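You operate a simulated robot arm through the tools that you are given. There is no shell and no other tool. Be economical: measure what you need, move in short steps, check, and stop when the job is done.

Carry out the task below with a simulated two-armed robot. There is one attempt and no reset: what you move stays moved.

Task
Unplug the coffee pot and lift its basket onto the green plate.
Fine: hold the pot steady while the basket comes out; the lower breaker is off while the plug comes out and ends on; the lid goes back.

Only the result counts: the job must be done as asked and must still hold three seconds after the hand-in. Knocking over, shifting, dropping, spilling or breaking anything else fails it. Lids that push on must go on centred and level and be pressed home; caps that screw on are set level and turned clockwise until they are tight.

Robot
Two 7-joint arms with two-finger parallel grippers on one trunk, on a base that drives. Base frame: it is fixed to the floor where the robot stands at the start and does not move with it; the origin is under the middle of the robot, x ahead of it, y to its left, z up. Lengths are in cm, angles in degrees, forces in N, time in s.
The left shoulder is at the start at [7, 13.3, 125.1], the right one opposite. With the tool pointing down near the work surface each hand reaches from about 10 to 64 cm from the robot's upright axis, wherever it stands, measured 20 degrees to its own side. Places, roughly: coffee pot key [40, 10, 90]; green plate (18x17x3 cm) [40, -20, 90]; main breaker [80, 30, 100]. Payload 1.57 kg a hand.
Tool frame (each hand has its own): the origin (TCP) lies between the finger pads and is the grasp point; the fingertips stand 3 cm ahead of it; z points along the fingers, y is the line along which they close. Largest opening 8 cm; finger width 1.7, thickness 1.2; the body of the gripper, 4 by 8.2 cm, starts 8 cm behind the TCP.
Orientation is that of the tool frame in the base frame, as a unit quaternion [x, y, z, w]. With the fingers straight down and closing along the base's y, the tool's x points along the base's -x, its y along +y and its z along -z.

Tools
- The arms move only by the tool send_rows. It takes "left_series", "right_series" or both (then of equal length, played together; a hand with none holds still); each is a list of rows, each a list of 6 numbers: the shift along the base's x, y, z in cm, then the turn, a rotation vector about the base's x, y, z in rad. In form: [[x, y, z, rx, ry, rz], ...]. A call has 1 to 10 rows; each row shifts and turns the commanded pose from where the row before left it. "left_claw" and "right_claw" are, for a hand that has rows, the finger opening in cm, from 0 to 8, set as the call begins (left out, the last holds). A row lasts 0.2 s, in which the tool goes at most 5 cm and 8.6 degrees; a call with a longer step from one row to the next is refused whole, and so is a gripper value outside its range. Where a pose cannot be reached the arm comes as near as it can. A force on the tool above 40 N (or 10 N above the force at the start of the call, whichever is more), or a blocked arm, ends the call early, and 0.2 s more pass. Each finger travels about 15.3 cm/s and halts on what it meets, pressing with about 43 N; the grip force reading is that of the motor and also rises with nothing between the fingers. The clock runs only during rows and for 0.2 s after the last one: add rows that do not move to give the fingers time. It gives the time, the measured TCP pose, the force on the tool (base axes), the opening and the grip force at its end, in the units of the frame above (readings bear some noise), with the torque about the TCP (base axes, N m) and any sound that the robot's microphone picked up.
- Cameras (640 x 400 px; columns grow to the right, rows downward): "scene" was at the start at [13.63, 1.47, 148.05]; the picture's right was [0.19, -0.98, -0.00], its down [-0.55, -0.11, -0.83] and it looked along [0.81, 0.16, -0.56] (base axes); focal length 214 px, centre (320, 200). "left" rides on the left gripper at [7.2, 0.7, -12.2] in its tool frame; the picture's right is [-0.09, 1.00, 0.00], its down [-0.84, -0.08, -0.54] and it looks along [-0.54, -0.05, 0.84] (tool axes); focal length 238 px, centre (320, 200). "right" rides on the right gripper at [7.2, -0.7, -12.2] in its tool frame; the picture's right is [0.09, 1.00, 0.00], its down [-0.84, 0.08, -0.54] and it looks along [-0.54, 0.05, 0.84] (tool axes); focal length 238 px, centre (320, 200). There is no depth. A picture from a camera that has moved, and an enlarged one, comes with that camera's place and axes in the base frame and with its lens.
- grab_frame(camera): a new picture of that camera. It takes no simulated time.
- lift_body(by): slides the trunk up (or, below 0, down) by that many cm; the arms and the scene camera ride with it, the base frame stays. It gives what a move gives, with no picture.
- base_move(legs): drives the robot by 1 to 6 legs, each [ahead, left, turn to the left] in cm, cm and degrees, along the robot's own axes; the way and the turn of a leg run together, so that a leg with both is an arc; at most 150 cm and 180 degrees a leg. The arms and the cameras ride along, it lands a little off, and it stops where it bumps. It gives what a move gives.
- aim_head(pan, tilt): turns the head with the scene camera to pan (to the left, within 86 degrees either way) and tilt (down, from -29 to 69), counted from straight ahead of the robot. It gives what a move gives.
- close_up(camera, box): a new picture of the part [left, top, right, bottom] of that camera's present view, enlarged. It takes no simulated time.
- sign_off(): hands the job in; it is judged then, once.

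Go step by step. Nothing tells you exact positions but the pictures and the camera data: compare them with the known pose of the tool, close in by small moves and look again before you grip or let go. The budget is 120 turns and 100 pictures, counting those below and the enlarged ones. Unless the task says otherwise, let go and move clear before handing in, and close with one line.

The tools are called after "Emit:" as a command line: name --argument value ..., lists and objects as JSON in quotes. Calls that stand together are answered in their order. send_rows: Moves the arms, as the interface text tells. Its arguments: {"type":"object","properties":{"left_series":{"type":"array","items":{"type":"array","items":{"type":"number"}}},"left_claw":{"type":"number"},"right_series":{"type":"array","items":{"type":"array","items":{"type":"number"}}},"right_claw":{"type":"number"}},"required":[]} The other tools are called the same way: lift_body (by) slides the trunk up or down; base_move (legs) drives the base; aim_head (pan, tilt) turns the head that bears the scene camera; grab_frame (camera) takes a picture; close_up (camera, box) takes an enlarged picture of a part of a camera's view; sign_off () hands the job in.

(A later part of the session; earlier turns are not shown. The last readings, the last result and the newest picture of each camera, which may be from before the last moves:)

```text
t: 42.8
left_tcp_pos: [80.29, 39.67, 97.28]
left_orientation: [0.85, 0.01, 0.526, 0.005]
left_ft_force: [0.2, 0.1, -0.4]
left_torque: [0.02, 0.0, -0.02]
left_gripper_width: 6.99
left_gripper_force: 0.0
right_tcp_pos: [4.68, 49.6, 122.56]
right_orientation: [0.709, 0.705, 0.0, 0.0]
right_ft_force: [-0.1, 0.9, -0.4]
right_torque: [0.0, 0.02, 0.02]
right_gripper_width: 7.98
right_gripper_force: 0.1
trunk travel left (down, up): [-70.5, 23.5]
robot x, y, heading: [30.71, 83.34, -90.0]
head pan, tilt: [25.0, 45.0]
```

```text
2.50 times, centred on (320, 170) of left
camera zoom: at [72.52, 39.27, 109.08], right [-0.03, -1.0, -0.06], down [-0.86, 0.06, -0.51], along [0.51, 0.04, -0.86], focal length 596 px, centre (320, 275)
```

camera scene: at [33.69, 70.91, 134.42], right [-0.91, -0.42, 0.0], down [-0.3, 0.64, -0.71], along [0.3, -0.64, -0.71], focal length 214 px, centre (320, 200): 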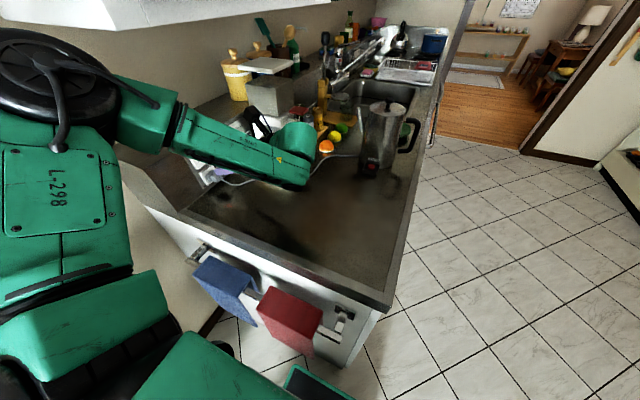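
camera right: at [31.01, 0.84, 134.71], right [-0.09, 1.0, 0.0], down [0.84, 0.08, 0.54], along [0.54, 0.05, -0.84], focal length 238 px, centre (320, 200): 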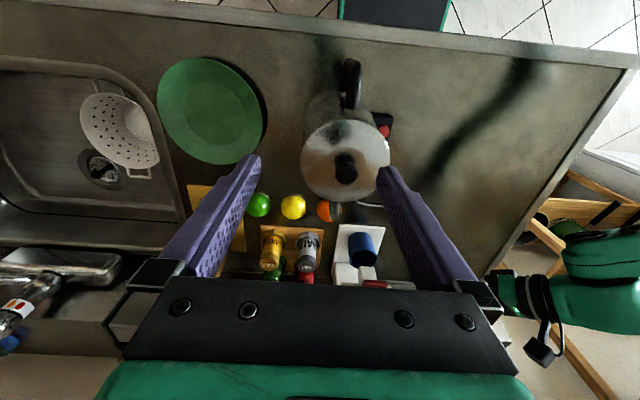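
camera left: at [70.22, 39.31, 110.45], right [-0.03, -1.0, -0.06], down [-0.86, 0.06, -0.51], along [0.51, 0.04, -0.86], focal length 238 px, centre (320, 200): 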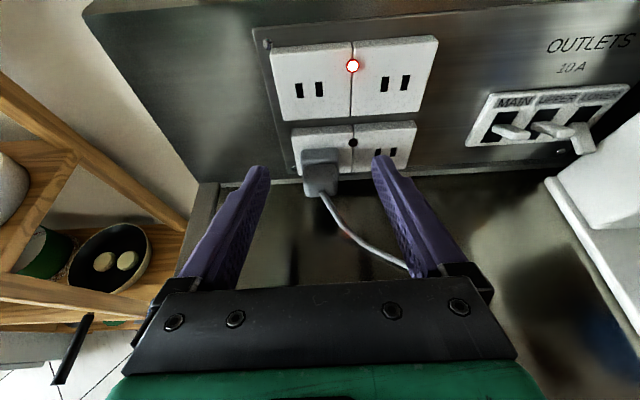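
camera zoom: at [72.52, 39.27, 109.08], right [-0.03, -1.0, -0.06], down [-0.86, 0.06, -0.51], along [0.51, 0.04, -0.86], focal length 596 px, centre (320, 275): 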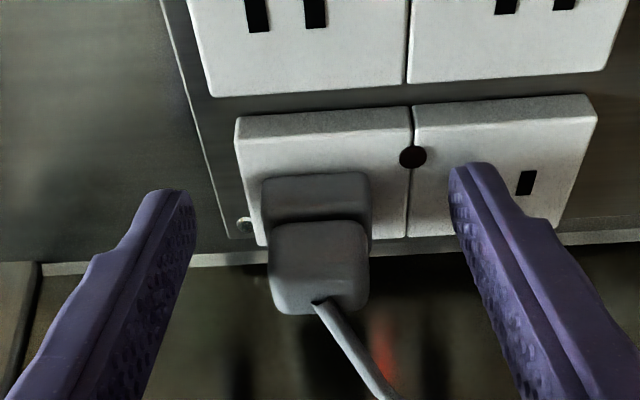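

The plug is centred between the fingers. Closing.

Emit:
send_rows --left_series '[[0, 0, 0, 0, 0, 0], [0, 0, 0, 0, 0, 0], [0, 0, 0, 0, 0, 0]]' --left_claw 0

Emit:
close_up --camera "left" --box '[192, 90, 448, 250]'

```text
t: 43.6
left_tcp_pos: [80.22, 39.74, 97.16]
left_orientation: [0.85, 0.011, 0.526, 0.005]
left_ft_force: [-1.1, 3.0, -0.8]
left_torque: [0.22, 0.06, 0.04]
left_gripper_width: 2.86
left_gripper_force: 38.7
right_tcp_pos: [4.84, 49.51, 122.62]
right_orientation: [0.709, 0.706, -0.001, 0.001]
right_ft_force: [0.6, -0.4, 0.1]
right_torque: [0.0, -0.01, 0.01]
right_gripper_width: 7.99
right_gripper_force: 0.1
trunk travel left (down, up): [-70.5, 23.5]
robot x, y, heading: [30.12, 83.72, -90.1]
head pan, tilt: [25.0, 45.0]
```

```text
2.50 times, centred on (320, 170) of left
camera zoom: at [72.55, 39.34, 109.06], right [-0.03, -1.0, -0.06], down [-0.86, 0.06, -0.51], along [0.51, 0.04, -0.86], focal length 596 px, centre (320, 275)
```

zoom: 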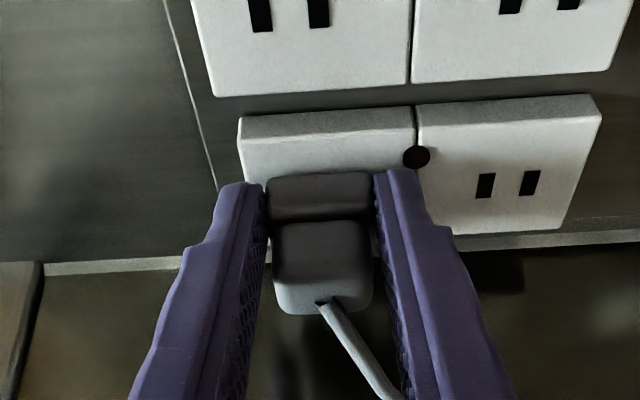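

Firm grip on the plug, 2.9 cm wide. Pulling straight out.

Emit:
send_rows --left_series '[[-0.7, 0, 0, 0, 0, 0], [-0.7, 0, 0, 0, 0, 0], [-0.8, 0, 0, 0, 0, 0], [-0.8, 0, 0, 0, 0, 0], [-1, 0, 0, 0, 0, 0], [-1, 0, 0, 0, 0, 0], [0, 0, 0, 0, 0, 0]]'

Emit:
grab_frame --camera "left"

```text
t: 45.2
left_tcp_pos: [75.37, 39.52, 97.22]
left_orientation: [0.85, 0.01, 0.526, 0.005]
left_ft_force: [0.4, -0.8, 0.2]
left_torque: [-0.01, 0.01, -0.02]
left_gripper_width: 2.87
left_gripper_force: 38.6
right_tcp_pos: [4.9, 49.64, 122.66]
right_orientation: [0.708, 0.706, 0.0, 0.001]
right_ft_force: [0.3, -0.1, -0.5]
right_torque: [0.03, 0.0, -0.01]
right_gripper_width: 8.03
right_gripper_force: 0.2
trunk travel left (down, up): [-70.5, 23.5]
robot x, y, heading: [30.53, 83.64, -90.2]
head pan, tilt: [25.0, 45.0]
```

```text
64 pictures are left
camera left: at [67.55, 39.16, 109.06], right [-0.03, -1.0, -0.06], down [-0.86, 0.06, -0.51], along [0.51, 0.04, -0.86], focal length 238 px, centre (320, 200)
```

left: 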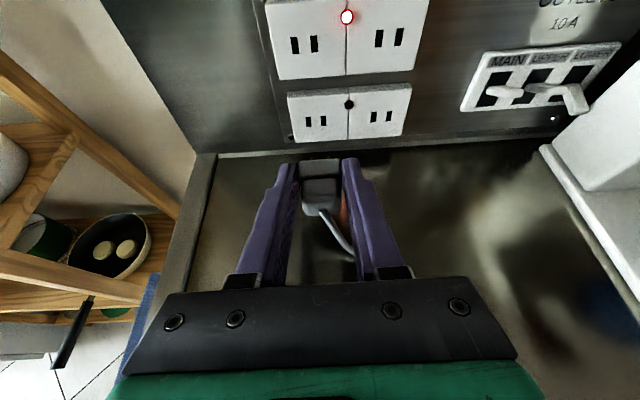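

The plug is out. I'll lay it down gently on the counter just in front of the outlet.

Emit:
send_rows --left_series '[[-1, 0, -1.2, 0, 0, 0], [-1, 0, -1.2, 0, 0, 0], [0, 0, -0.8, 0, -0.1, 0], [0, 0, -0.5, 0, 0, 0], [0, 0, -0.4, 0, 0, 0], [0, 0, 0, 0, 0, 0]]'

Emit:
grab_frame --camera "left"

```text
t: 46.6
left_tcp_pos: [72.96, 39.59, 93.59]
left_orientation: [0.819, 0.011, 0.573, 0.009]
left_ft_force: [6.5, -6.6, 28.0]
left_torque: [0.25, -0.89, -0.26]
left_gripper_width: 2.9
left_gripper_force: 38.6
right_tcp_pos: [4.65, 49.75, 122.7]
right_orientation: [0.709, 0.705, 0.0, 0.002]
right_ft_force: [0.4, 0.1, -0.1]
right_torque: [-0.06, 0.0, 0.02]
right_gripper_width: 7.96
right_gripper_force: 0.0
trunk travel left (down, up): [-70.5, 23.5]
robot x, y, heading: [30.29, 83.34, -90.0]
head pan, tilt: [25.0, 45.0]
```

```text
63 pictures are left
camera left: at [64.15, 39.28, 104.56], right [-0.02, -1.0, -0.06], down [-0.8, 0.05, -0.6], along [0.6, 0.03, -0.8], focal length 238 px, centre (320, 200)
```

left: 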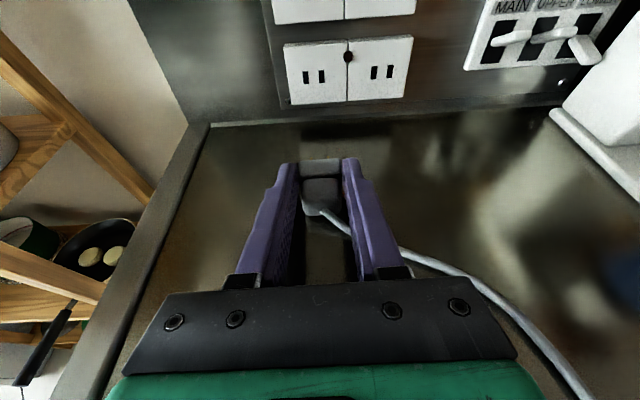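

It's on the counter. Easing off and releasing.

Emit:
send_rows --left_series '[[0, 0, 0.5, 0, 0, 0], [0, 0, 0, 0, 0, 0], [0, 0, 0, 0, 0, 0]]' --left_claw 4.5

Emit:
send_rows --left_series '[[-1, 0, 1, 0, 0, 0], [-2, 0, 1.5, 0, 0, 0], [-2, 0, 2.5, 0, 0, 0], [-1, 0, 3, 0, 0, 0], [0, 0, 0, 0, 0, 0]]'

Emit:
grab_frame --camera "left"

```text
t: 47.4
left_tcp_pos: [73.2, 39.68, 93.57]
left_orientation: [0.823, 0.01, 0.568, 0.005]
left_ft_force: [0.0, 0.0, -0.1]
left_torque: [0.0, -0.02, -0.02]
left_gripper_width: 4.5
left_gripper_force: 0.1
right_tcp_pos: [4.8, 49.47, 122.56]
right_orientation: [0.709, 0.705, -0.001, 0.0]
right_ft_force: [0.8, -0.9, 1.0]
right_torque: [0.0, -0.01, -0.03]
right_gripper_width: 8.01
right_gripper_force: 0.1
trunk travel left (down, up): [-70.5, 23.5]
robot x, y, heading: [30.39, 83.66, -90.3]
head pan, tilt: [25.0, 45.0]
```

```text
t: 48.6
left_tcp_pos: [67.12, 39.7, 101.86]
left_orientation: [0.823, 0.01, 0.569, 0.005]
left_ft_force: [-0.2, -0.4, -0.1]
left_torque: [-0.02, -0.01, 0.0]
left_gripper_width: 4.5
left_gripper_force: 0.1
right_tcp_pos: [4.78, 49.42, 122.62]
right_orientation: [0.709, 0.705, 0.0, 0.0]
right_ft_force: [0.8, 0.8, -0.3]
right_torque: [-0.01, 0.01, 0.01]
right_gripper_width: 8.02
right_gripper_force: 0.0
trunk travel left (down, up): [-70.5, 23.5]
robot x, y, heading: [30.17, 83.66, -90.3]
head pan, tilt: [25.0, 45.0]
```

```text
62 pictures are left
camera left: at [58.29, 39.19, 112.73], right [-0.02, -1.0, -0.07], down [-0.8, 0.06, -0.59], along [0.6, 0.04, -0.8], focal length 238 px, centre (320, 200)
```

left: 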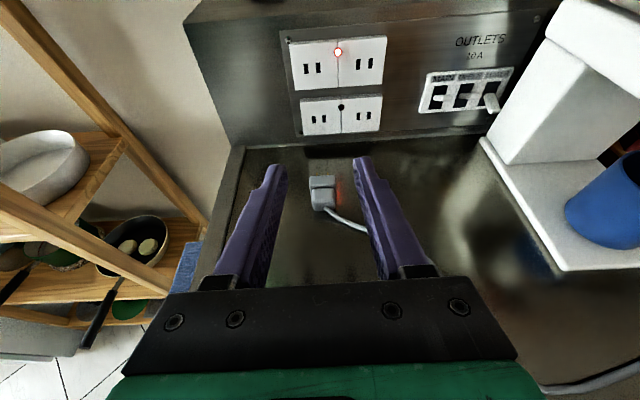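

The plug rests on the counter. Back to the breaker: closing the fingers and re-yawing to switch LOWER on from below.

Emit:
send_rows --left_series '[[1, -2.4, 0, 0, 0, -0.14], [1, -2.4, 0, 0, 0, -0.14], [1, -2.4, 0, 0, 0, -0.14], [1, -2.4, 0, 0, 0, -0.14], [1, -2.4, 0, 0, 0, -0.14], [1.2, 0, 0, -0.096, -0.115, 0], [1.2, 0, 0, 0, 0, 0], [0, 0, 0, 0, 0, 0]]' --left_claw 0

Emit:
close_up --camera "left" --box '[224, 100, 416, 220]'

```text
t: 50.4
left_tcp_pos: [74.64, 27.73, 101.63]
left_orientation: [0.733, -0.259, 0.588, 0.223]
left_ft_force: [-0.3, 0.2, -0.4]
left_torque: [-0.03, -0.03, -0.03]
left_gripper_width: 0.0
left_gripper_force: 21.4
right_tcp_pos: [4.75, 49.49, 122.61]
right_orientation: [0.709, 0.705, -0.001, 0.001]
right_ft_force: [0.4, -0.5, -0.7]
right_torque: [-0.03, 0.0, 0.04]
right_gripper_width: 7.99
right_gripper_force: 0.1
trunk travel left (down, up): [-70.5, 23.5]
robot x, y, heading: [30.87, 83.58, -90.2]
head pan, tilt: [25.0, 45.0]
```

```text
3.33 times, centred on (320, 160) of left
camera zoom: at [66.26, 34.14, 111.17], right [-0.65, -0.75, -0.07], down [-0.5, 0.5, -0.71], along [0.57, -0.43, -0.7], focal length 794 px, centre (320, 333)
```

zoom: 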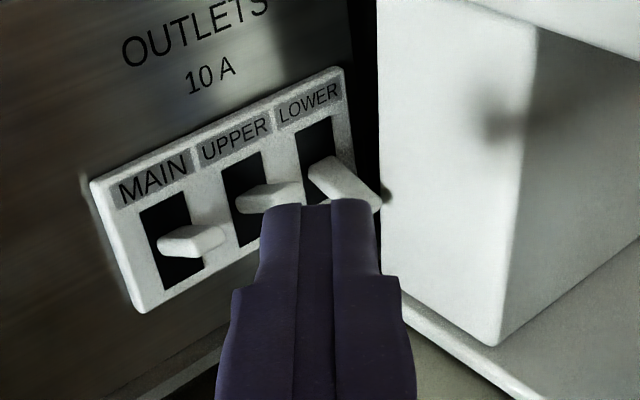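

LOWER now points down. I'll drop in front and below it, then slide in under it.

Emit:
send_rows --left_series '[[0.6, -0.5, -2.2, 0, 0, 0], [1, -0.9, -2.3, 0, 0, 0], [1, -0.9, -2.2, 0, 0, 0], [0, 0, 0, 0, 0, 0]]'

Emit:
close_up --camera "left" --box '[224, 60, 416, 180]'

```text
t: 51.4
left_tcp_pos: [77.24, 25.53, 94.95]
left_orientation: [0.733, -0.258, 0.588, 0.223]
left_ft_force: [-0.6, -0.2, -0.1]
left_torque: [0.0, -0.01, 0.01]
left_gripper_width: 0.0
left_gripper_force: 21.1
right_tcp_pos: [4.71, 49.49, 122.56]
right_orientation: [0.71, 0.705, 0.0, 0.0]
right_ft_force: [0.0, -0.2, -0.2]
right_torque: [-0.01, -0.03, 0.01]
right_gripper_width: 7.98
right_gripper_force: 0.1
trunk travel left (down, up): [-70.5, 23.5]
robot x, y, heading: [30.27, 83.34, -90.1]
head pan, tilt: [25.0, 45.0]
```

```text
3.33 times, centred on (320, 120) of left
camera zoom: at [68.92, 31.88, 104.56], right [-0.65, -0.75, -0.07], down [-0.5, 0.5, -0.71], along [0.57, -0.43, -0.7], focal length 794 px, centre (320, 467)
```

zoom: 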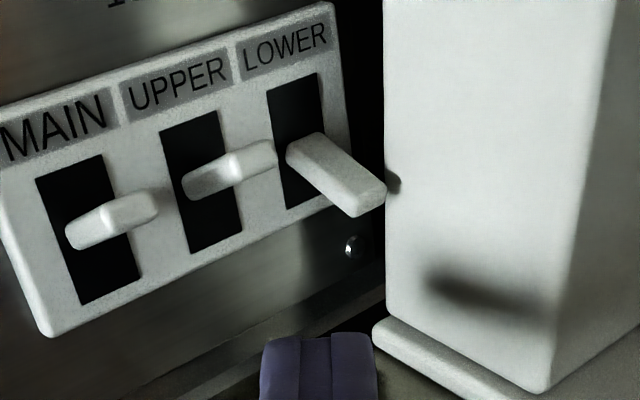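

Emit:
send_rows --left_series '[[1.2, -1.0, -0.4, 0, 0, 0], [1.2, -1.0, 0, 0, 0, 0], [1.2, -1.0, 0, 0, 0, 0], [0, 0, 0, 0, 0, 0]]'

Emit:
close_up --camera "left" --box '[224, 60, 416, 180]'

```text
t: 52.4
left_tcp_pos: [80.83, 22.47, 94.6]
left_orientation: [0.734, -0.258, 0.588, 0.221]
left_ft_force: [0.6, 0.6, 1.0]
left_torque: [-0.02, -0.03, 0.04]
left_gripper_width: 0.01
left_gripper_force: 21.4
right_tcp_pos: [4.85, 49.41, 122.59]
right_orientation: [0.709, 0.705, -0.001, 0.001]
right_ft_force: [1.1, -0.6, 0.3]
right_torque: [0.0, 0.04, 0.02]
right_gripper_width: 8.0
right_gripper_force: 0.1
trunk travel left (down, up): [-70.5, 23.5]
robot x, y, heading: [30.25, 83.62, -90.4]
head pan, tilt: [25.0, 45.0]
```

```text
3.33 times, centred on (320, 120) of left
camera zoom: at [72.51, 28.83, 104.17], right [-0.65, -0.75, -0.07], down [-0.5, 0.5, -0.71], along [0.57, -0.43, -0.71], focal length 794 px, centre (320, 467)
```

zoom: 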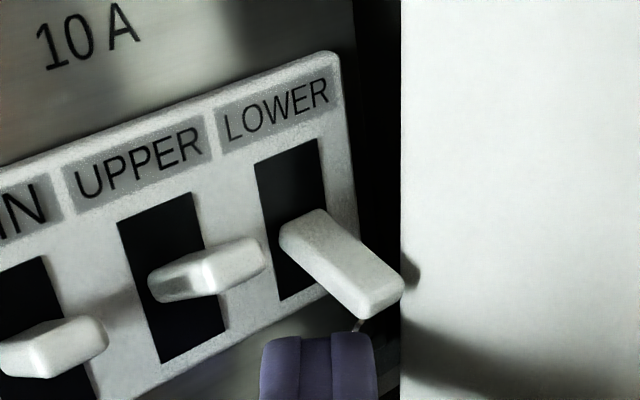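

Emit:
send_rows --left_series '[[0, -0.3, 0.5, 0, 0, 0], [0, 0, 0.5, 0, 0, 0], [0, 0, 0.5, 0, 0, 0], [0, 0, 0.5, 0, 0, 0], [0, 0, 0.5, 0, 0, 0], [0, 0, 0.4, 0, 0, 0]]'

Emit:
grab_frame --camera "left"

```text
t: 53.8
left_tcp_pos: [80.87, 22.09, 96.53]
left_orientation: [0.738, -0.263, 0.582, 0.218]
left_ft_force: [-13.5, 14.4, -31.2]
left_torque: [0.47, 0.79, 0.01]
left_gripper_width: 0.01
left_gripper_force: 20.7
right_tcp_pos: [4.94, 49.27, 122.47]
right_orientation: [0.709, 0.705, 0.0, -0.002]
right_ft_force: [0.4, -0.2, 0.5]
right_torque: [-0.04, 0.01, 0.0]
right_gripper_width: 7.99
right_gripper_force: 0.0
trunk travel left (down, up): [-70.5, 23.5]
robot x, y, heading: [30.32, 83.56, -90.3]
head pan, tilt: [25.0, 45.0]
```

```text
58 pictures are left
camera left: at [72.68, 28.34, 106.29], right [-0.66, -0.75, -0.07], down [-0.51, 0.51, -0.69], along [0.56, -0.42, -0.72], focal length 238 px, centre (320, 200)
```

left: 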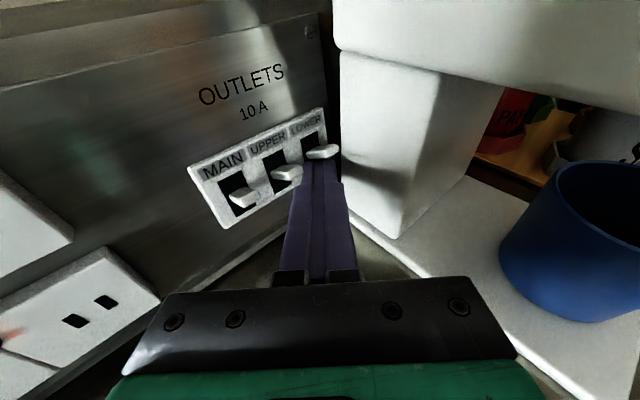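

The lever is back up and there's a red glow at the lower outlet. Backing off down and out to confirm.

Emit:
send_rows --left_series '[[0, 0, -0.9, 0, 0, 0], [-1.5, 1.3, -0.4, 0, 0, 0], [-2.5, 2.1, 0, 0, 0, 0], [-2.5, 2.1, 1, 0, 0, 0], [-2, 2, 3, 0, 0, 0], [0, 0, 3, 0, 0, 0], [0, 0, 0, 0, 0, 0]]'

Emit:
close_up --camera "left" --box '[30, 80, 350, 280]'

```text
t: 55.4
left_tcp_pos: [72.2, 29.36, 103.16]
left_orientation: [0.734, -0.259, 0.588, 0.222]
left_ft_force: [-0.4, 0.4, -0.4]
left_torque: [0.0, -0.01, 0.02]
left_gripper_width: 0.01
left_gripper_force: 21.5
right_tcp_pos: [4.77, 49.46, 122.58]
right_orientation: [0.71, 0.705, 0.0, -0.001]
right_ft_force: [0.1, 0.1, 0.2]
right_torque: [-0.01, -0.01, 0.03]
right_gripper_width: 7.98
right_gripper_force: 0.0
trunk travel left (down, up): [-70.5, 23.5]
robot x, y, heading: [30.22, 83.54, -89.9]
head pan, tilt: [25.0, 45.0]
```

```text
2.00 times, centred on (190, 180) of left
camera zoom: at [63.96, 35.75, 112.79], right [-0.65, -0.75, -0.07], down [-0.5, 0.5, -0.71], along [0.57, -0.43, -0.7], focal length 477 px, centre (580, 240)
```

zoom: 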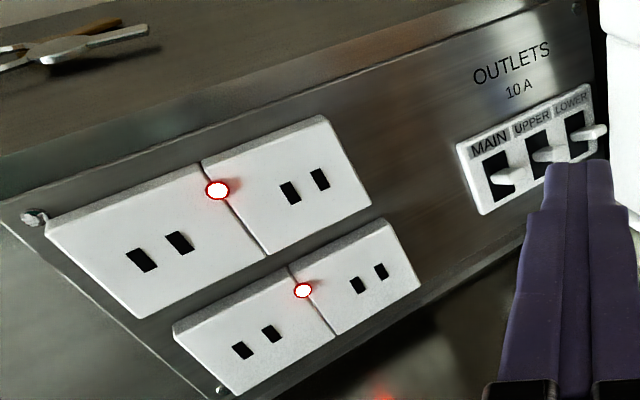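

Both outlet lights are on and the plug is out. Retracting the left arm to drive back to the front of the counter.

Emit:
send_rows --left_series '[[-3.5, 0.9, 2, 0, 0, 0], [-3.5, 0.9, 2, 0, 0, 0], [-3.5, 0.9, 2, 0, 0, -0.14], [-3.5, 0.9, 2, 0, 0, -0.14], [-3.5, 0.9, 2, 0, 0, -0.14], [-3.5, 0.9, 2, 0, 0, -0.14], [-3.5, 0.9, 2, 0, 0, -0.14], [-3.5, 0.9, 1, 0, 0, -0.14], [-3.5, 0.9, 0, 0, 0, -0.14]]'

Emit:
lift_body --by 12

Emit:
base_move --legs '[[0, -37, 0], [0, 0, 90]]'

```text
t: 57.4
left_tcp_pos: [40.24, 34.49, 118.39]
left_orientation: [-0.525, 0.573, -0.415, -0.473]
left_ft_force: [0.0, 0.0, -0.4]
left_torque: [0.03, 0.02, 0.02]
left_gripper_width: 0.0
left_gripper_force: 21.1
left hand out of reach, approached as far as the arm can: row 6, 7, 8, 9
right_tcp_pos: [4.89, 49.44, 122.55]
right_orientation: [0.708, 0.706, 0.0, 0.0]
right_ft_force: [0.1, 0.2, 0.3]
right_torque: [0.0, -0.01, 0.0]
right_gripper_width: 8.03
right_gripper_force: 0.0
trunk travel left (down, up): [-70.5, 23.5]
robot x, y, heading: [30.26, 83.51, -90.2]
head pan, tilt: [25.0, 45.0]
```

```text
t: 58.9
left_tcp_pos: [40.25, 34.46, 130.48]
left_orientation: [-0.526, 0.573, -0.414, -0.472]
left_ft_force: [-0.5, -0.7, 0.3]
left_torque: [0.01, 0.05, -0.01]
left_gripper_width: 0.0
left_gripper_force: 21.1
right_tcp_pos: [4.73, 49.52, 134.57]
right_orientation: [0.709, 0.705, 0.0, 0.001]
right_ft_force: [0.2, -0.9, 0.8]
right_torque: [0.0, -0.01, 0.01]
right_gripper_width: 8.02
right_gripper_force: 0.0
trunk travel left (down, up): [-82.5, 11.5]
robot x, y, heading: [30.32, 83.31, -90.2]
head pan, tilt: [25.0, 45.0]
```

```text
t: 65.1
left_tcp_pos: [42.65, 94.24, 130.55]
left_orientation: [0.778, -0.027, 0.627, 0.036]
left_ft_force: [-0.4, -0.2, 0.6]
left_torque: [0.04, 0.02, 0.0]
left_gripper_width: 0.03
left_gripper_force: 21.3
right_tcp_pos: [28.08, 58.46, 134.51]
right_orientation: [-0.005, 1.0, 0.0, 0.001]
right_ft_force: [0.0, -0.3, 0.6]
right_torque: [0.03, 0.0, -0.03]
right_gripper_width: 8.0
right_gripper_force: 0.1
trunk travel left (down, up): [-82.5, 11.5]
robot x, y, heading: [-6.06, 83.65, 0.7]
head pan, tilt: [25.0, 45.0]
```

Emit:
base_move --legs '[[0, -86, -0.7]]'

Emit:
aim_head --pan 0 --tilt 45

Emit:
grab_frame --camera "scene"

```text
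t: 69.6
left_tcp_pos: [42.79, 8.17, 130.51]
left_orientation: [0.778, -0.035, 0.626, 0.043]
left_ft_force: [-0.3, 0.5, -0.3]
left_torque: [-0.02, -0.01, -0.04]
left_gripper_width: 0.0
left_gripper_force: 21.3
right_tcp_pos: [27.56, -27.23, 134.61]
right_orientation: [0.005, 1.0, 0.0, 0.001]
right_ft_force: [-0.6, 0.0, 0.1]
right_torque: [0.01, 0.01, 0.01]
right_gripper_width: 8.01
right_gripper_force: 0.1
trunk travel left (down, up): [-82.5, 11.5]
robot x, y, heading: [-6.52, -1.48, -0.4]
head pan, tilt: [25.0, 45.0]
```

```text
t: 70.5
left_tcp_pos: [42.9, 8.09, 130.46]
left_orientation: [0.777, -0.035, 0.627, 0.042]
left_ft_force: [0.0, -0.5, 0.6]
left_torque: [0.02, 0.02, -0.02]
left_gripper_width: 0.01
left_gripper_force: 21.6
right_tcp_pos: [27.71, -27.29, 134.65]
right_orientation: [0.004, 1.0, -0.001, 0.001]
right_ft_force: [0.2, -0.2, 0.5]
right_torque: [0.01, 0.0, -0.03]
right_gripper_width: 8.01
right_gripper_force: 0.0
trunk travel left (down, up): [-82.5, 11.5]
robot x, y, heading: [-6.49, -1.65, -0.4]
head pan, tilt: [0.0, 45.0]
```

```text
56 pictures are left
camera scene: at [6.81, -1.86, 146.43], right [-0.01, -1.0, 0.0], down [-0.71, 0.01, -0.71], along [0.71, -0.01, -0.71], focal length 214 px, centre (320, 200)
```

scene: 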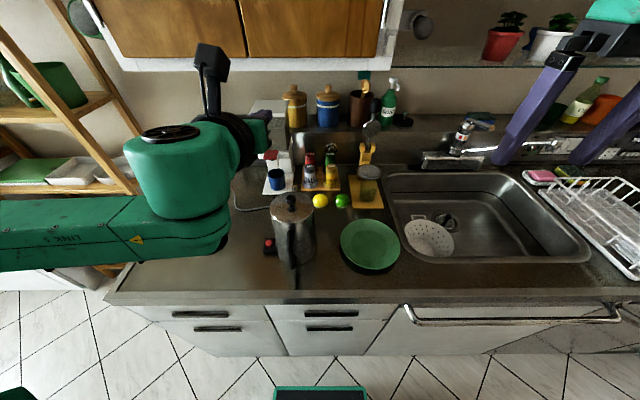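

Everything on the counter is in place. I'll clear the left arm out of the view and measure the pot.

Emit:
send_rows --left_series '[[-2, 4, 0, 0, 0, 0], [-2, 4, 0, 0, 0, 0], [-2, 4, 0, 0, 0, 0], [-2, 3, 0, 0, 0, 0], [0, 0, 0, 0, 0, 0]]'

Emit:
close_up --camera "scene" --box '[230, 170, 422, 290]'

Emit:
grab_frame --camera "right"

```text
t: 71.7
left_tcp_pos: [43.37, 21.79, 133.04]
left_orientation: [0.777, -0.034, 0.627, 0.042]
left_ft_force: [-0.6, -0.2, 0.3]
left_torque: [0.0, 0.0, -0.03]
left_gripper_width: 0.0
left_gripper_force: 21.6
left hand out of reach, approached as far as the arm can: row 1, 2, 3, 4
right_tcp_pos: [27.64, -27.21, 134.55]
right_orientation: [0.004, 1.0, 0.0, 0.0]
right_ft_force: [-0.6, -0.2, 0.0]
right_torque: [0.02, 0.0, 0.02]
right_gripper_width: 8.01
right_gripper_force: 0.0
trunk travel left (down, up): [-82.5, 11.5]
robot x, y, heading: [-6.39, -1.9, -0.2]
head pan, tilt: [0.0, 45.0]
```

```text
3.33 times, centred on (326, 230) of scene
camera zoom: at [6.8, -1.79, 146.43], right [-0.01, -1.0, 0.0], down [-0.71, 0.01, -0.71], along [0.71, -0.01, -0.71], focal length 715 px, centre (300, 100)
```

zoom: 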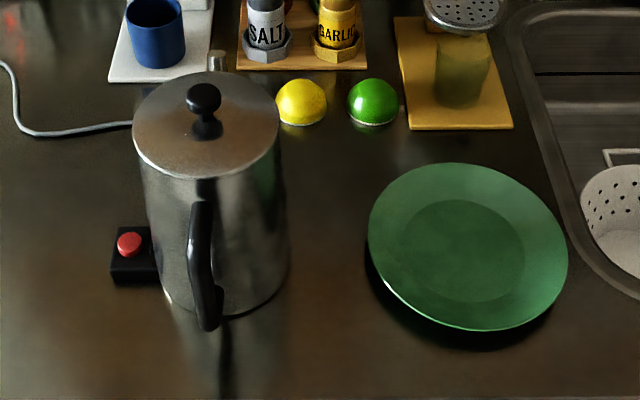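

```text
54 pictures are left
camera right: at [20.56, -27.83, 146.73], right [-0.08, 1.0, 0.0], down [0.84, 0.07, 0.54], along [0.54, 0.04, -0.84], focal length 238 px, centre (320, 200)
```

right: 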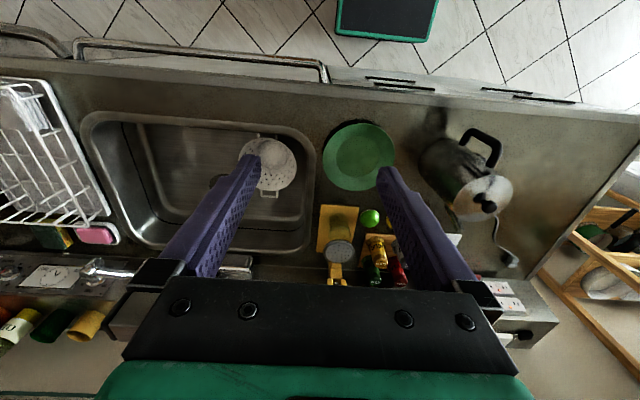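

The pot's axis is at about (42.5, 4.5), the knob at z≈111, and the handle bar faces me at about (33.5, 4.6, 101). I'll back the base slightly and bring the left hand toward the handle, open and pitched down.

Emit:
base_move --legs '[[-5, 0, 0]]'

Emit:
send_rows --left_series '[[0, -0.5, 0, 0, 0, -0.14], [0, -0.5, 0, 0, 0, -0.14], [0, -0.5, 0, 0, 0, -0.14], [-1, -0.5, 0, 0.072, 0.126, 0], [-1, -0.5, 0, 0.072, 0.126, 0], [-1, -1, -1, 0.072, 0.126, 0], [-1.5, -1, -1, 0.072, 0.126, 0], [-1.5, -1.5, -2, 0, 0, 0], [-1.5, -1.5, -2, 0, 0, 0], [-1.5, -1.5, -2, 0, 0, 0]]' --left_claw 5

Emit:
grab_frame --camera "left"

Emit:
grab_frame --camera "scene"

```text
t: 72.6
left_tcp_pos: [39.34, 21.66, 132.58]
left_orientation: [0.78, -0.034, 0.624, 0.042]
left_ft_force: [0.3, -0.2, -0.2]
left_torque: [0.0, 0.01, 0.03]
left_gripper_width: 0.0
left_gripper_force: 20.8
right_tcp_pos: [23.72, -27.35, 134.37]
right_orientation: [0.004, 1.0, 0.0, -0.003]
right_ft_force: [0.5, -0.3, 0.4]
right_torque: [0.01, 0.08, 0.03]
right_gripper_width: 8.02
right_gripper_force: 0.0
trunk travel left (down, up): [-82.5, 11.5]
robot x, y, heading: [-11.21, -1.44, -0.8]
head pan, tilt: [0.0, 45.0]
```

```text
t: 74.8
left_tcp_pos: [30.26, 13.88, 126.22]
left_orientation: [0.896, -0.231, 0.363, 0.106]
left_ft_force: [0.4, -0.2, 0.0]
left_torque: [0.06, -0.03, 0.03]
left_gripper_width: 5.01
left_gripper_force: 0.1
left hand out of reach, approached as far as the arm can: row 10
right_tcp_pos: [22.66, -27.21, 134.53]
right_orientation: [0.006, 1.0, 0.0, 0.0]
right_ft_force: [0.8, 0.0, 0.0]
right_torque: [0.0, 0.02, 0.01]
right_gripper_width: 8.0
right_gripper_force: 0.1
trunk travel left (down, up): [-82.5, 11.5]
robot x, y, heading: [-11.24, -1.6, -0.8]
head pan, tilt: [0.0, 45.0]
```

```text
53 pictures are left
camera left: at [27.15, 15.28, 139.98], right [-0.55, -0.84, -0.04], down [-0.81, 0.54, -0.2], along [0.19, -0.08, -0.98], focal length 238 px, centre (320, 200)
```

left: 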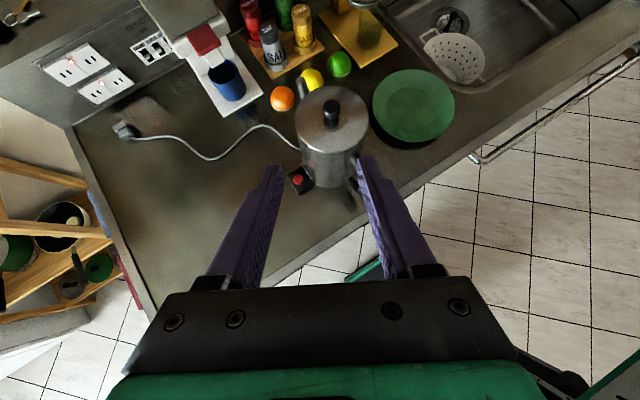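

```text
52 pictures are left
camera scene: at [1.78, -1.86, 146.43], right [-0.01, -1.0, 0.0], down [-0.71, 0.01, -0.71], along [0.71, -0.01, -0.71], focal length 214 px, centre (320, 200)
```

scene: 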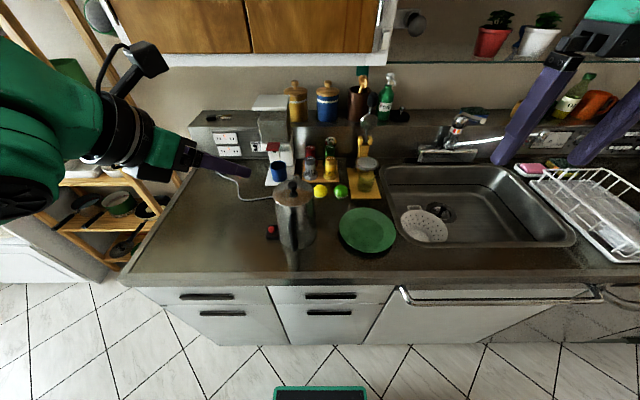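

Emit:
send_rows --left_series '[[-0.3, -0.8, -2.7, 0, 0, 0], [-0.3, -0.8, -2.7, 0, 0, 0], [-0.3, -0.9, -2.7, 0, 0, 0], [-0.3, -0.9, -2.7, 0, 0, 0], [-0.3, -0.9, -2.7, 0, 0, 0], [-0.4, -0.9, -2.7, 0, 0, 0], [-0.4, -0.9, -2.6, 0, 0, 0], [0, 0, 0, 0, 0, 0]]'

Emit:
grab_frame --camera "left"

Emit:
close_up --camera "scene" --box '[200, 150, 392, 270]'

```text
t: 76.6
left_tcp_pos: [30.34, 13.96, 126.38]
left_orientation: [0.896, -0.231, 0.364, 0.107]
left_ft_force: [-0.9, 0.7, -0.4]
left_torque: [0.03, -0.02, 0.02]
left_gripper_width: 4.98
left_gripper_force: 0.0
left hand out of reach, approached as far as the arm can: row 1, 2, 3, 4, 5, 6, 7
right_tcp_pos: [22.72, -27.15, 134.54]
right_orientation: [0.005, 1.0, 0.0, 0.0]
right_ft_force: [-0.2, -0.2, -0.9]
right_torque: [-0.02, -0.02, 0.01]
right_gripper_width: 7.99
right_gripper_force: 0.1
trunk travel left (down, up): [-82.5, 11.5]
robot x, y, heading: [-10.94, -1.91, -0.6]
head pan, tilt: [0.0, 45.0]
```

```text
51 pictures are left
camera left: at [27.21, 15.36, 139.98], right [-0.55, -0.84, -0.04], down [-0.82, 0.54, -0.2], along [0.19, -0.08, -0.98], focal length 238 px, centre (320, 200)
```

left: 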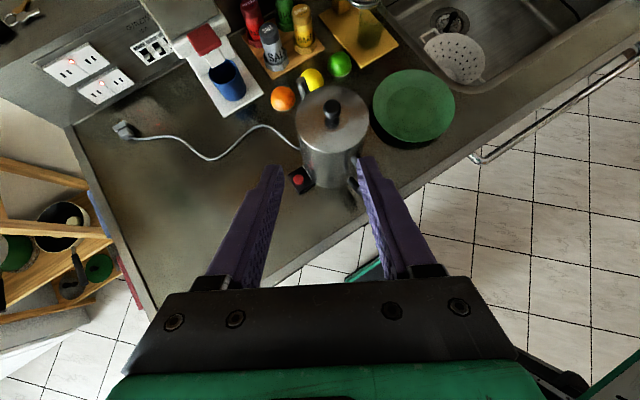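

```text
3.33 times, centred on (296, 210) of scene
camera zoom: at [1.83, -1.79, 146.43], right [-0.01, -1.0, 0.0], down [-0.71, 0.01, -0.71], along [0.71, -0.01, -0.71], focal length 715 px, centre (400, 167)
```

zoom: 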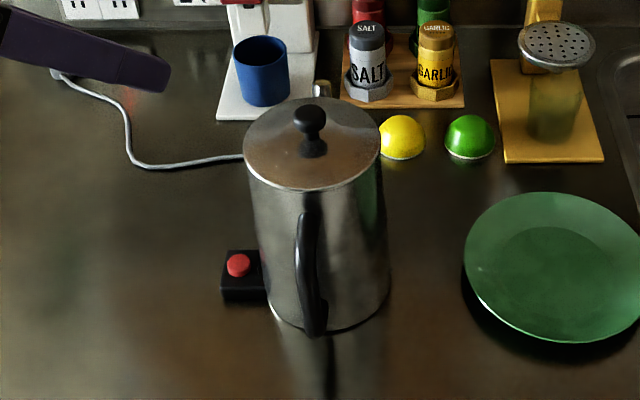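

The left wrist is wound to its limit in this pose. I'll unwind it: point the tool down, turn it back about the vertical, then come to the handle from the left side.

Emit:
send_rows --left_series '[[0.3, 2, 0.3, 0.0655, 0.1134, 0], [0.3, 2, 0.3, 0.0655, 0.1134, 0], [0.3, 2, 0.3, 0.0655, 0.1134, 0], [0.3, 2, 0, 0.0655, 0.1134, 0], [0.3, 2, 0, 0.0655, 0.1134, 0], [0.3, 2, 0, 0.0655, 0.1134, 0], [0, 0.5, 0, 0, 0, 0.148], [0, 0, 0, 0, 0, 0.148], [0, 0, 0, 0, 0, 0.148], [0, 0, 0, 0, 0, 0.148]]'

Emit:
send_rows --left_series '[[0, 0, 0, 0, 0, 0.148], [0, 0, 0, 0, 0, 0.148], [0, 0, 0, 0, 0, 0.148], [0, 0, 0, 0, 0, 0.148], [0, 0, 0, 0, 0, 0.148], [0, 0, 0, 0, 0, 0.148], [0, 0, 0, 0, 0, 0.148], [0, 0, 0, 0, 0, 0.148], [0, 0, 0, 0, 0, 0.148], [0, 0, 0, 0, 0, 0.148]]'

```text
t: 78.8
left_tcp_pos: [32.15, 26.4, 127.11]
left_orientation: [0.999, 0.047, -0.005, 0.005]
left_ft_force: [-0.2, -0.4, 0.9]
left_torque: [-0.01, 0.02, 0.03]
left_gripper_width: 5.04
left_gripper_force: 0.0
right_tcp_pos: [22.75, -27.3, 134.63]
right_orientation: [0.005, 1.0, 0.0, 0.0]
right_ft_force: [-0.9, -0.7, 0.8]
right_torque: [0.01, 0.0, 0.0]
right_gripper_width: 7.99
right_gripper_force: 0.1
trunk travel left (down, up): [-82.5, 11.5]
robot x, y, heading: [-10.99, -1.61, -0.3]
head pan, tilt: [0.0, 45.0]
```

```text
t: 81.0
left_tcp_pos: [32.21, 26.4, 127.02]
left_orientation: [0.706, 0.708, 0.0, 0.006]
left_ft_force: [0.1, -0.3, -0.1]
left_torque: [-0.01, -0.04, 0.01]
left_gripper_width: 5.01
left_gripper_force: 0.1
right_tcp_pos: [22.78, -27.22, 134.54]
right_orientation: [0.004, 1.0, 0.0, 0.0]
right_ft_force: [-0.2, -0.6, -0.2]
right_torque: [0.0, 0.02, -0.01]
right_gripper_width: 8.01
right_gripper_force: 0.0
trunk travel left (down, up): [-82.5, 11.5]
robot x, y, heading: [-11.48, -1.37, -0.5]
head pan, tilt: [0.0, 45.0]
```

Emit:
send_rows --left_series '[[0.2, -0.5, -1, -0.1455, 0, 0], [0.2, -0.5, -1, -0.1455, 0, 0], [0.2, -1, -1.5, -0.1455, 0, 0], [0.2, -1, -2, -0.1455, 0, 0], [0.2, -1, -2, -0.1455, 0, 0], [0.2, -1.2, -2, -0.1455, 0, 0], [0.1, -1.2, -2, 0, 0, 0], [0, -1.5, -2, 0, 0, 0], [0, -1.5, -2, 0, 0, 0], [0, 0, 0, 0, 0, 0]]'

Emit:
grab_frame --camera "left"

Emit:
close_up --camera "scene" --box '[200, 150, 392, 270]'

```text
t: 83.2
left_tcp_pos: [33.52, 17.01, 111.48]
left_orientation: [0.638, 0.641, -0.299, 0.304]
left_ft_force: [-1.0, -0.9, -0.1]
left_torque: [-0.01, 0.03, 0.04]
left_gripper_width: 4.99
left_gripper_force: 0.0
right_tcp_pos: [22.77, -27.18, 134.66]
right_orientation: [0.004, 1.0, 0.0, 0.0]
right_ft_force: [0.4, -0.2, -0.6]
right_torque: [-0.02, 0.0, -0.04]
right_gripper_width: 8.01
right_gripper_force: 0.1
trunk travel left (down, up): [-82.5, 11.5]
robot x, y, heading: [-11.29, -1.46, -0.7]
head pan, tilt: [0.0, 45.0]
```

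```text
49 pictures are left
camera left: at [34.04, 31.11, 113.65], right [1.0, -0.05, 0.08], down [-0.08, -0.11, 0.99], along [-0.04, -0.99, -0.12], focal length 238 px, centre (320, 200)
```

left: 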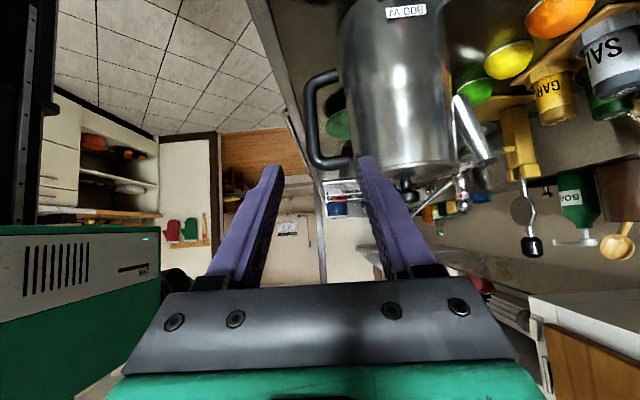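

```text
3.33 times, centred on (296, 210) of scene
camera zoom: at [1.82, -1.78, 146.43], right [-0.01, -1.0, 0.0], down [-0.71, 0.01, -0.71], along [0.71, -0.01, -0.71], focal length 715 px, centre (400, 167)
```

zoom: 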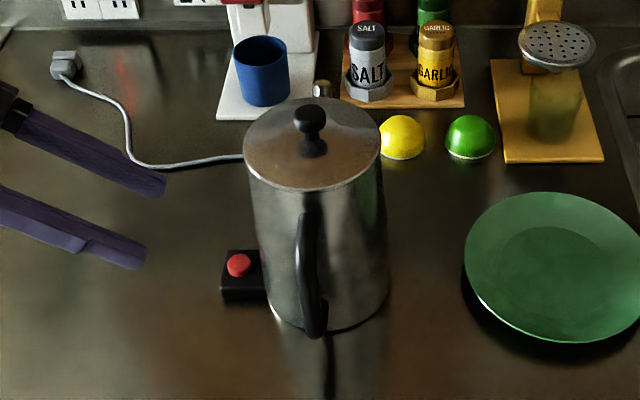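

Excellent side view: the handle bar is at x≈32.8, z 97–105, with 3.5 cm of gap to the pot wall. Approaching along the tool axis.

Emit:
send_rows --left_series '[[-0.2, -2.2, -1.8, 0, 0, 0], [-0.2, -2.2, -1.8, 0, 0, 0], [-0.2, -2.2, -1.8, 0, 0, 0], [-0.1, -2.0, -1.7, 0, 0, 0], [0, 0, 0, 0, 0, 0]]' --left_claw 4.2

Emit:
grab_frame --camera "left"

```text
t: 84.4
left_tcp_pos: [32.74, 8.35, 104.6]
left_orientation: [0.638, 0.641, -0.299, 0.305]
left_ft_force: [1.0, -0.8, -0.5]
left_torque: [0.03, -0.01, -0.01]
left_gripper_width: 4.22
left_gripper_force: 0.1
right_tcp_pos: [22.62, -27.15, 134.51]
right_orientation: [0.005, 1.0, -0.001, 0.001]
right_ft_force: [-0.3, -0.1, -0.8]
right_torque: [-0.03, -0.02, -0.03]
right_gripper_width: 8.01
right_gripper_force: 0.2
trunk travel left (down, up): [-82.5, 11.5]
robot x, y, heading: [-11.16, -1.6, -0.4]
head pan, tilt: [0.0, 45.0]
```

```text
47 pictures are left
camera left: at [33.25, 22.39, 106.71], right [1.0, -0.05, 0.08], down [-0.08, -0.11, 0.99], along [-0.04, -0.99, -0.12], focal length 238 px, centre (320, 200)
```

left: 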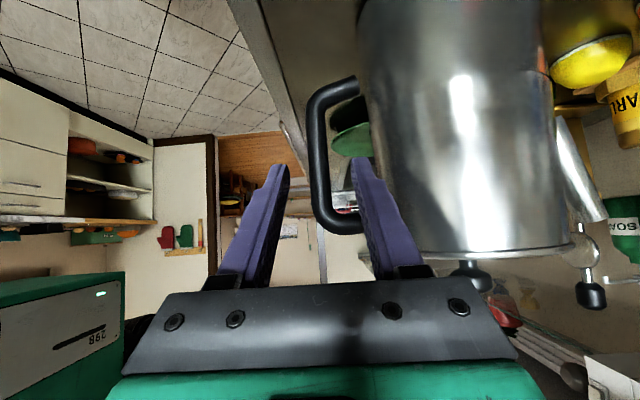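

Emit:
send_rows --left_series '[[0, -1.9, -1.6, 0, 0, 0], [0, -1.9, -1.6, 0, 0, 0], [0, 0, 0, 0, 0, 0]]'

Emit:
grab_frame --camera "left"

Emit:
close_up --camera "scene" --box '[230, 170, 358, 250]'

```text
t: 85.2
left_tcp_pos: [32.77, 4.46, 101.39]
left_orientation: [0.638, 0.641, -0.299, 0.304]
left_ft_force: [0.4, 1.1, -0.7]
left_torque: [0.0, -0.06, 0.02]
left_gripper_width: 4.21
left_gripper_force: 0.0
right_tcp_pos: [22.69, -27.24, 134.64]
right_orientation: [0.004, 1.0, 0.0, 0.0]
right_ft_force: [-0.2, -0.5, -0.4]
right_torque: [0.01, -0.02, 0.02]
right_gripper_width: 7.99
right_gripper_force: 0.1
trunk travel left (down, up): [-82.5, 11.5]
robot x, y, heading: [-11.23, -1.31, -0.6]
head pan, tilt: [0.0, 45.0]
```

```text
46 pictures are left
camera left: at [33.41, 18.57, 103.51], right [1.0, -0.05, 0.08], down [-0.08, -0.11, 0.99], along [-0.04, -0.99, -0.12], focal length 238 px, centre (320, 200)
```

left: 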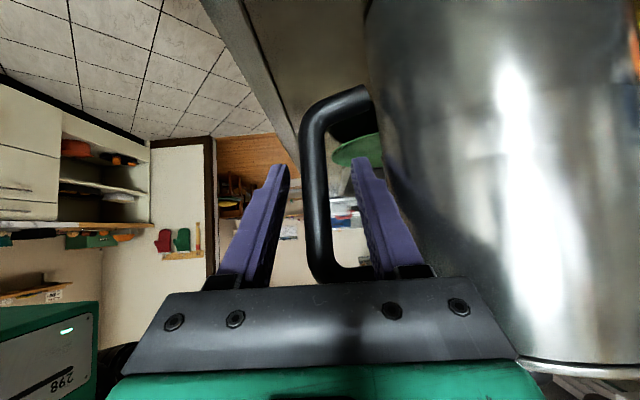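

```text
5.00 times, centred on (294, 210) of scene
camera zoom: at [1.78, -1.72, 146.43], right [-0.01, -1.0, 0.0], down [-0.71, 0.01, -0.71], along [0.71, -0.01, -0.71], focal length 1072 px, centre (450, 150)
```

zoom: 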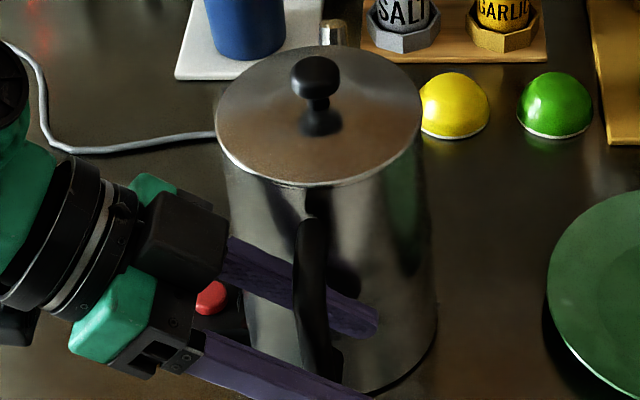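

Bar centred between the fingers. Closing to hold the pot.

Emit:
send_rows --left_series '[[0, 0, 0, 0, 0, 0], [0, 0, 0, 0, 0, 0], [0, 0, 0, 0, 0, 0]]' --left_claw 0

Emit:
close_up --camera "scene" --box '[230, 170, 358, 250]'

```text
t: 86.0
left_tcp_pos: [32.78, 4.54, 101.38]
left_orientation: [0.638, 0.641, -0.298, 0.305]
left_ft_force: [-4.3, 0.2, 0.4]
left_torque: [-0.15, -0.32, -0.03]
left_gripper_width: 1.58
left_gripper_force: 32.0
right_tcp_pos: [22.58, -27.3, 134.62]
right_orientation: [0.005, 1.0, 0.0, 0.001]
right_ft_force: [-0.7, 0.4, 0.7]
right_torque: [0.0, 0.0, -0.02]
right_gripper_width: 8.03
right_gripper_force: 0.0
trunk travel left (down, up): [-82.5, 11.5]
robot x, y, heading: [-10.99, -1.64, -0.6]
head pan, tilt: [0.0, 45.0]
```

```text
5.00 times, centred on (294, 210) of scene
camera zoom: at [1.7, -1.77, 146.44], right [-0.01, -1.0, 0.0], down [-0.71, 0.01, -0.71], along [0.71, -0.01, -0.71], focal length 1072 px, centre (450, 150)
```

zoom: 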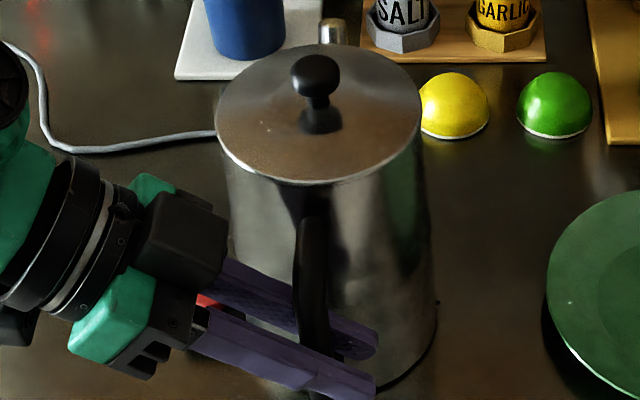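

Pot handle held (1.6 cm grip). Now the right hand goes above the lid knob at about (42.2, 4.4, 111).

Emit:
send_rows --right_series '[[2.4, 3.9, -0.6, 0, 0, 0], [2.4, 3.9, -0.6, 0, 0, 0], [2.4, 3.9, -1, 0, 0, 0], [2.4, 3.9, -1, 0, 0, 0], [2.4, 3.9, -1.5, 0, 0, 0], [2.4, 3.9, -1.5, 0, 0, 0], [2.4, 3.9, -1.5, 0, 0, 0], [2.6, 4.2, -1.5, 0, 0, 0], [0, 0, 0, 0, 0, 0]]' --right_claw 5

Emit:
grab_frame --camera "right"

```text
refused: row 8 steps farther than a row can; nothing moved
```

```text
43 pictures are left
camera right: at [15.51, -27.8, 146.72], right [-0.08, 1.0, 0.0], down [0.84, 0.07, 0.54], along [0.54, 0.05, -0.84], focal length 238 px, centre (320, 200)
```

right: 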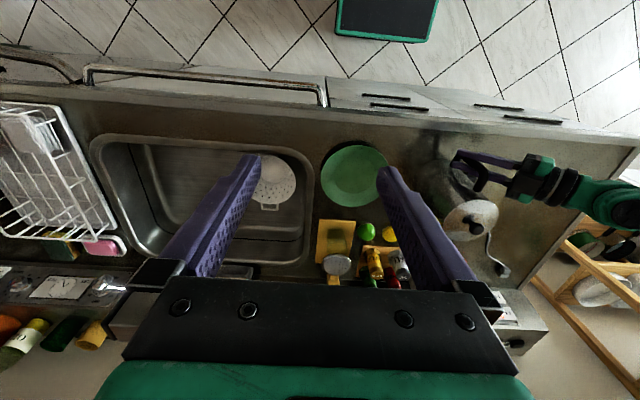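

Emit:
send_rows --right_series '[[2.2, 3.6, -0.6, 0, 0, 0], [2.2, 3.6, -0.6, 0, 0, 0], [2.2, 3.6, -1, 0, 0, 0], [2.2, 3.6, -1, 0, 0, 0], [2.2, 3.6, -1, 0, 0, 0], [2.2, 3.6, -1, 0, 0, 0], [2.2, 3.6, -1.5, 0, 0, 0], [2.2, 3.6, -1.5, 0, 0, 0], [2.0, 2.9, -1.5, 0, 0, 0], [0, 0, 0, 0, 0, 0]]' --right_claw 5

Emit:
grab_frame --camera "right"

```text
t: 88.2
left_tcp_pos: [32.79, 4.47, 101.43]
left_orientation: [0.638, 0.641, -0.3, 0.305]
left_ft_force: [-4.2, 1.6, -0.5]
left_torque: [-0.37, -0.44, 0.1]
left_gripper_width: 1.6
left_gripper_force: 31.7
right_tcp_pos: [39.6, 4.14, 124.67]
right_orientation: [0.005, 1.0, 0.0, 0.001]
right_ft_force: [0.5, 0.6, 0.5]
right_torque: [0.04, -0.01, 0.0]
right_gripper_width: 5.02
right_gripper_force: 0.0
right hand out of reach, approached as far as the arm can: row 9
trunk travel left (down, up): [-82.5, 11.5]
robot x, y, heading: [-11.3, -1.81, -0.2]
head pan, tilt: [0.0, 45.0]
```

```text
42 pictures are left
camera right: at [32.56, 3.51, 136.68], right [-0.08, 1.0, 0.0], down [0.84, 0.07, 0.54], along [0.54, 0.04, -0.84], focal length 238 px, centre (320, 200)
```

right: 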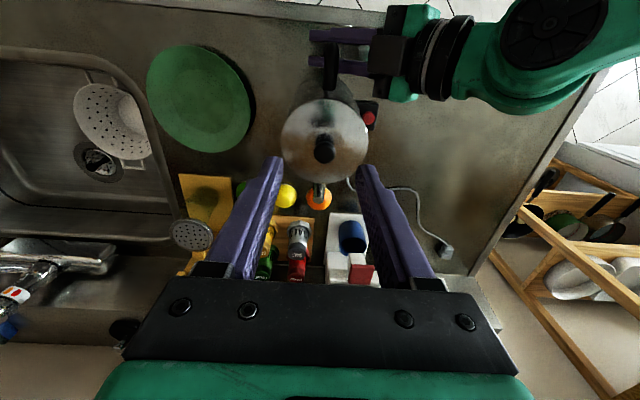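

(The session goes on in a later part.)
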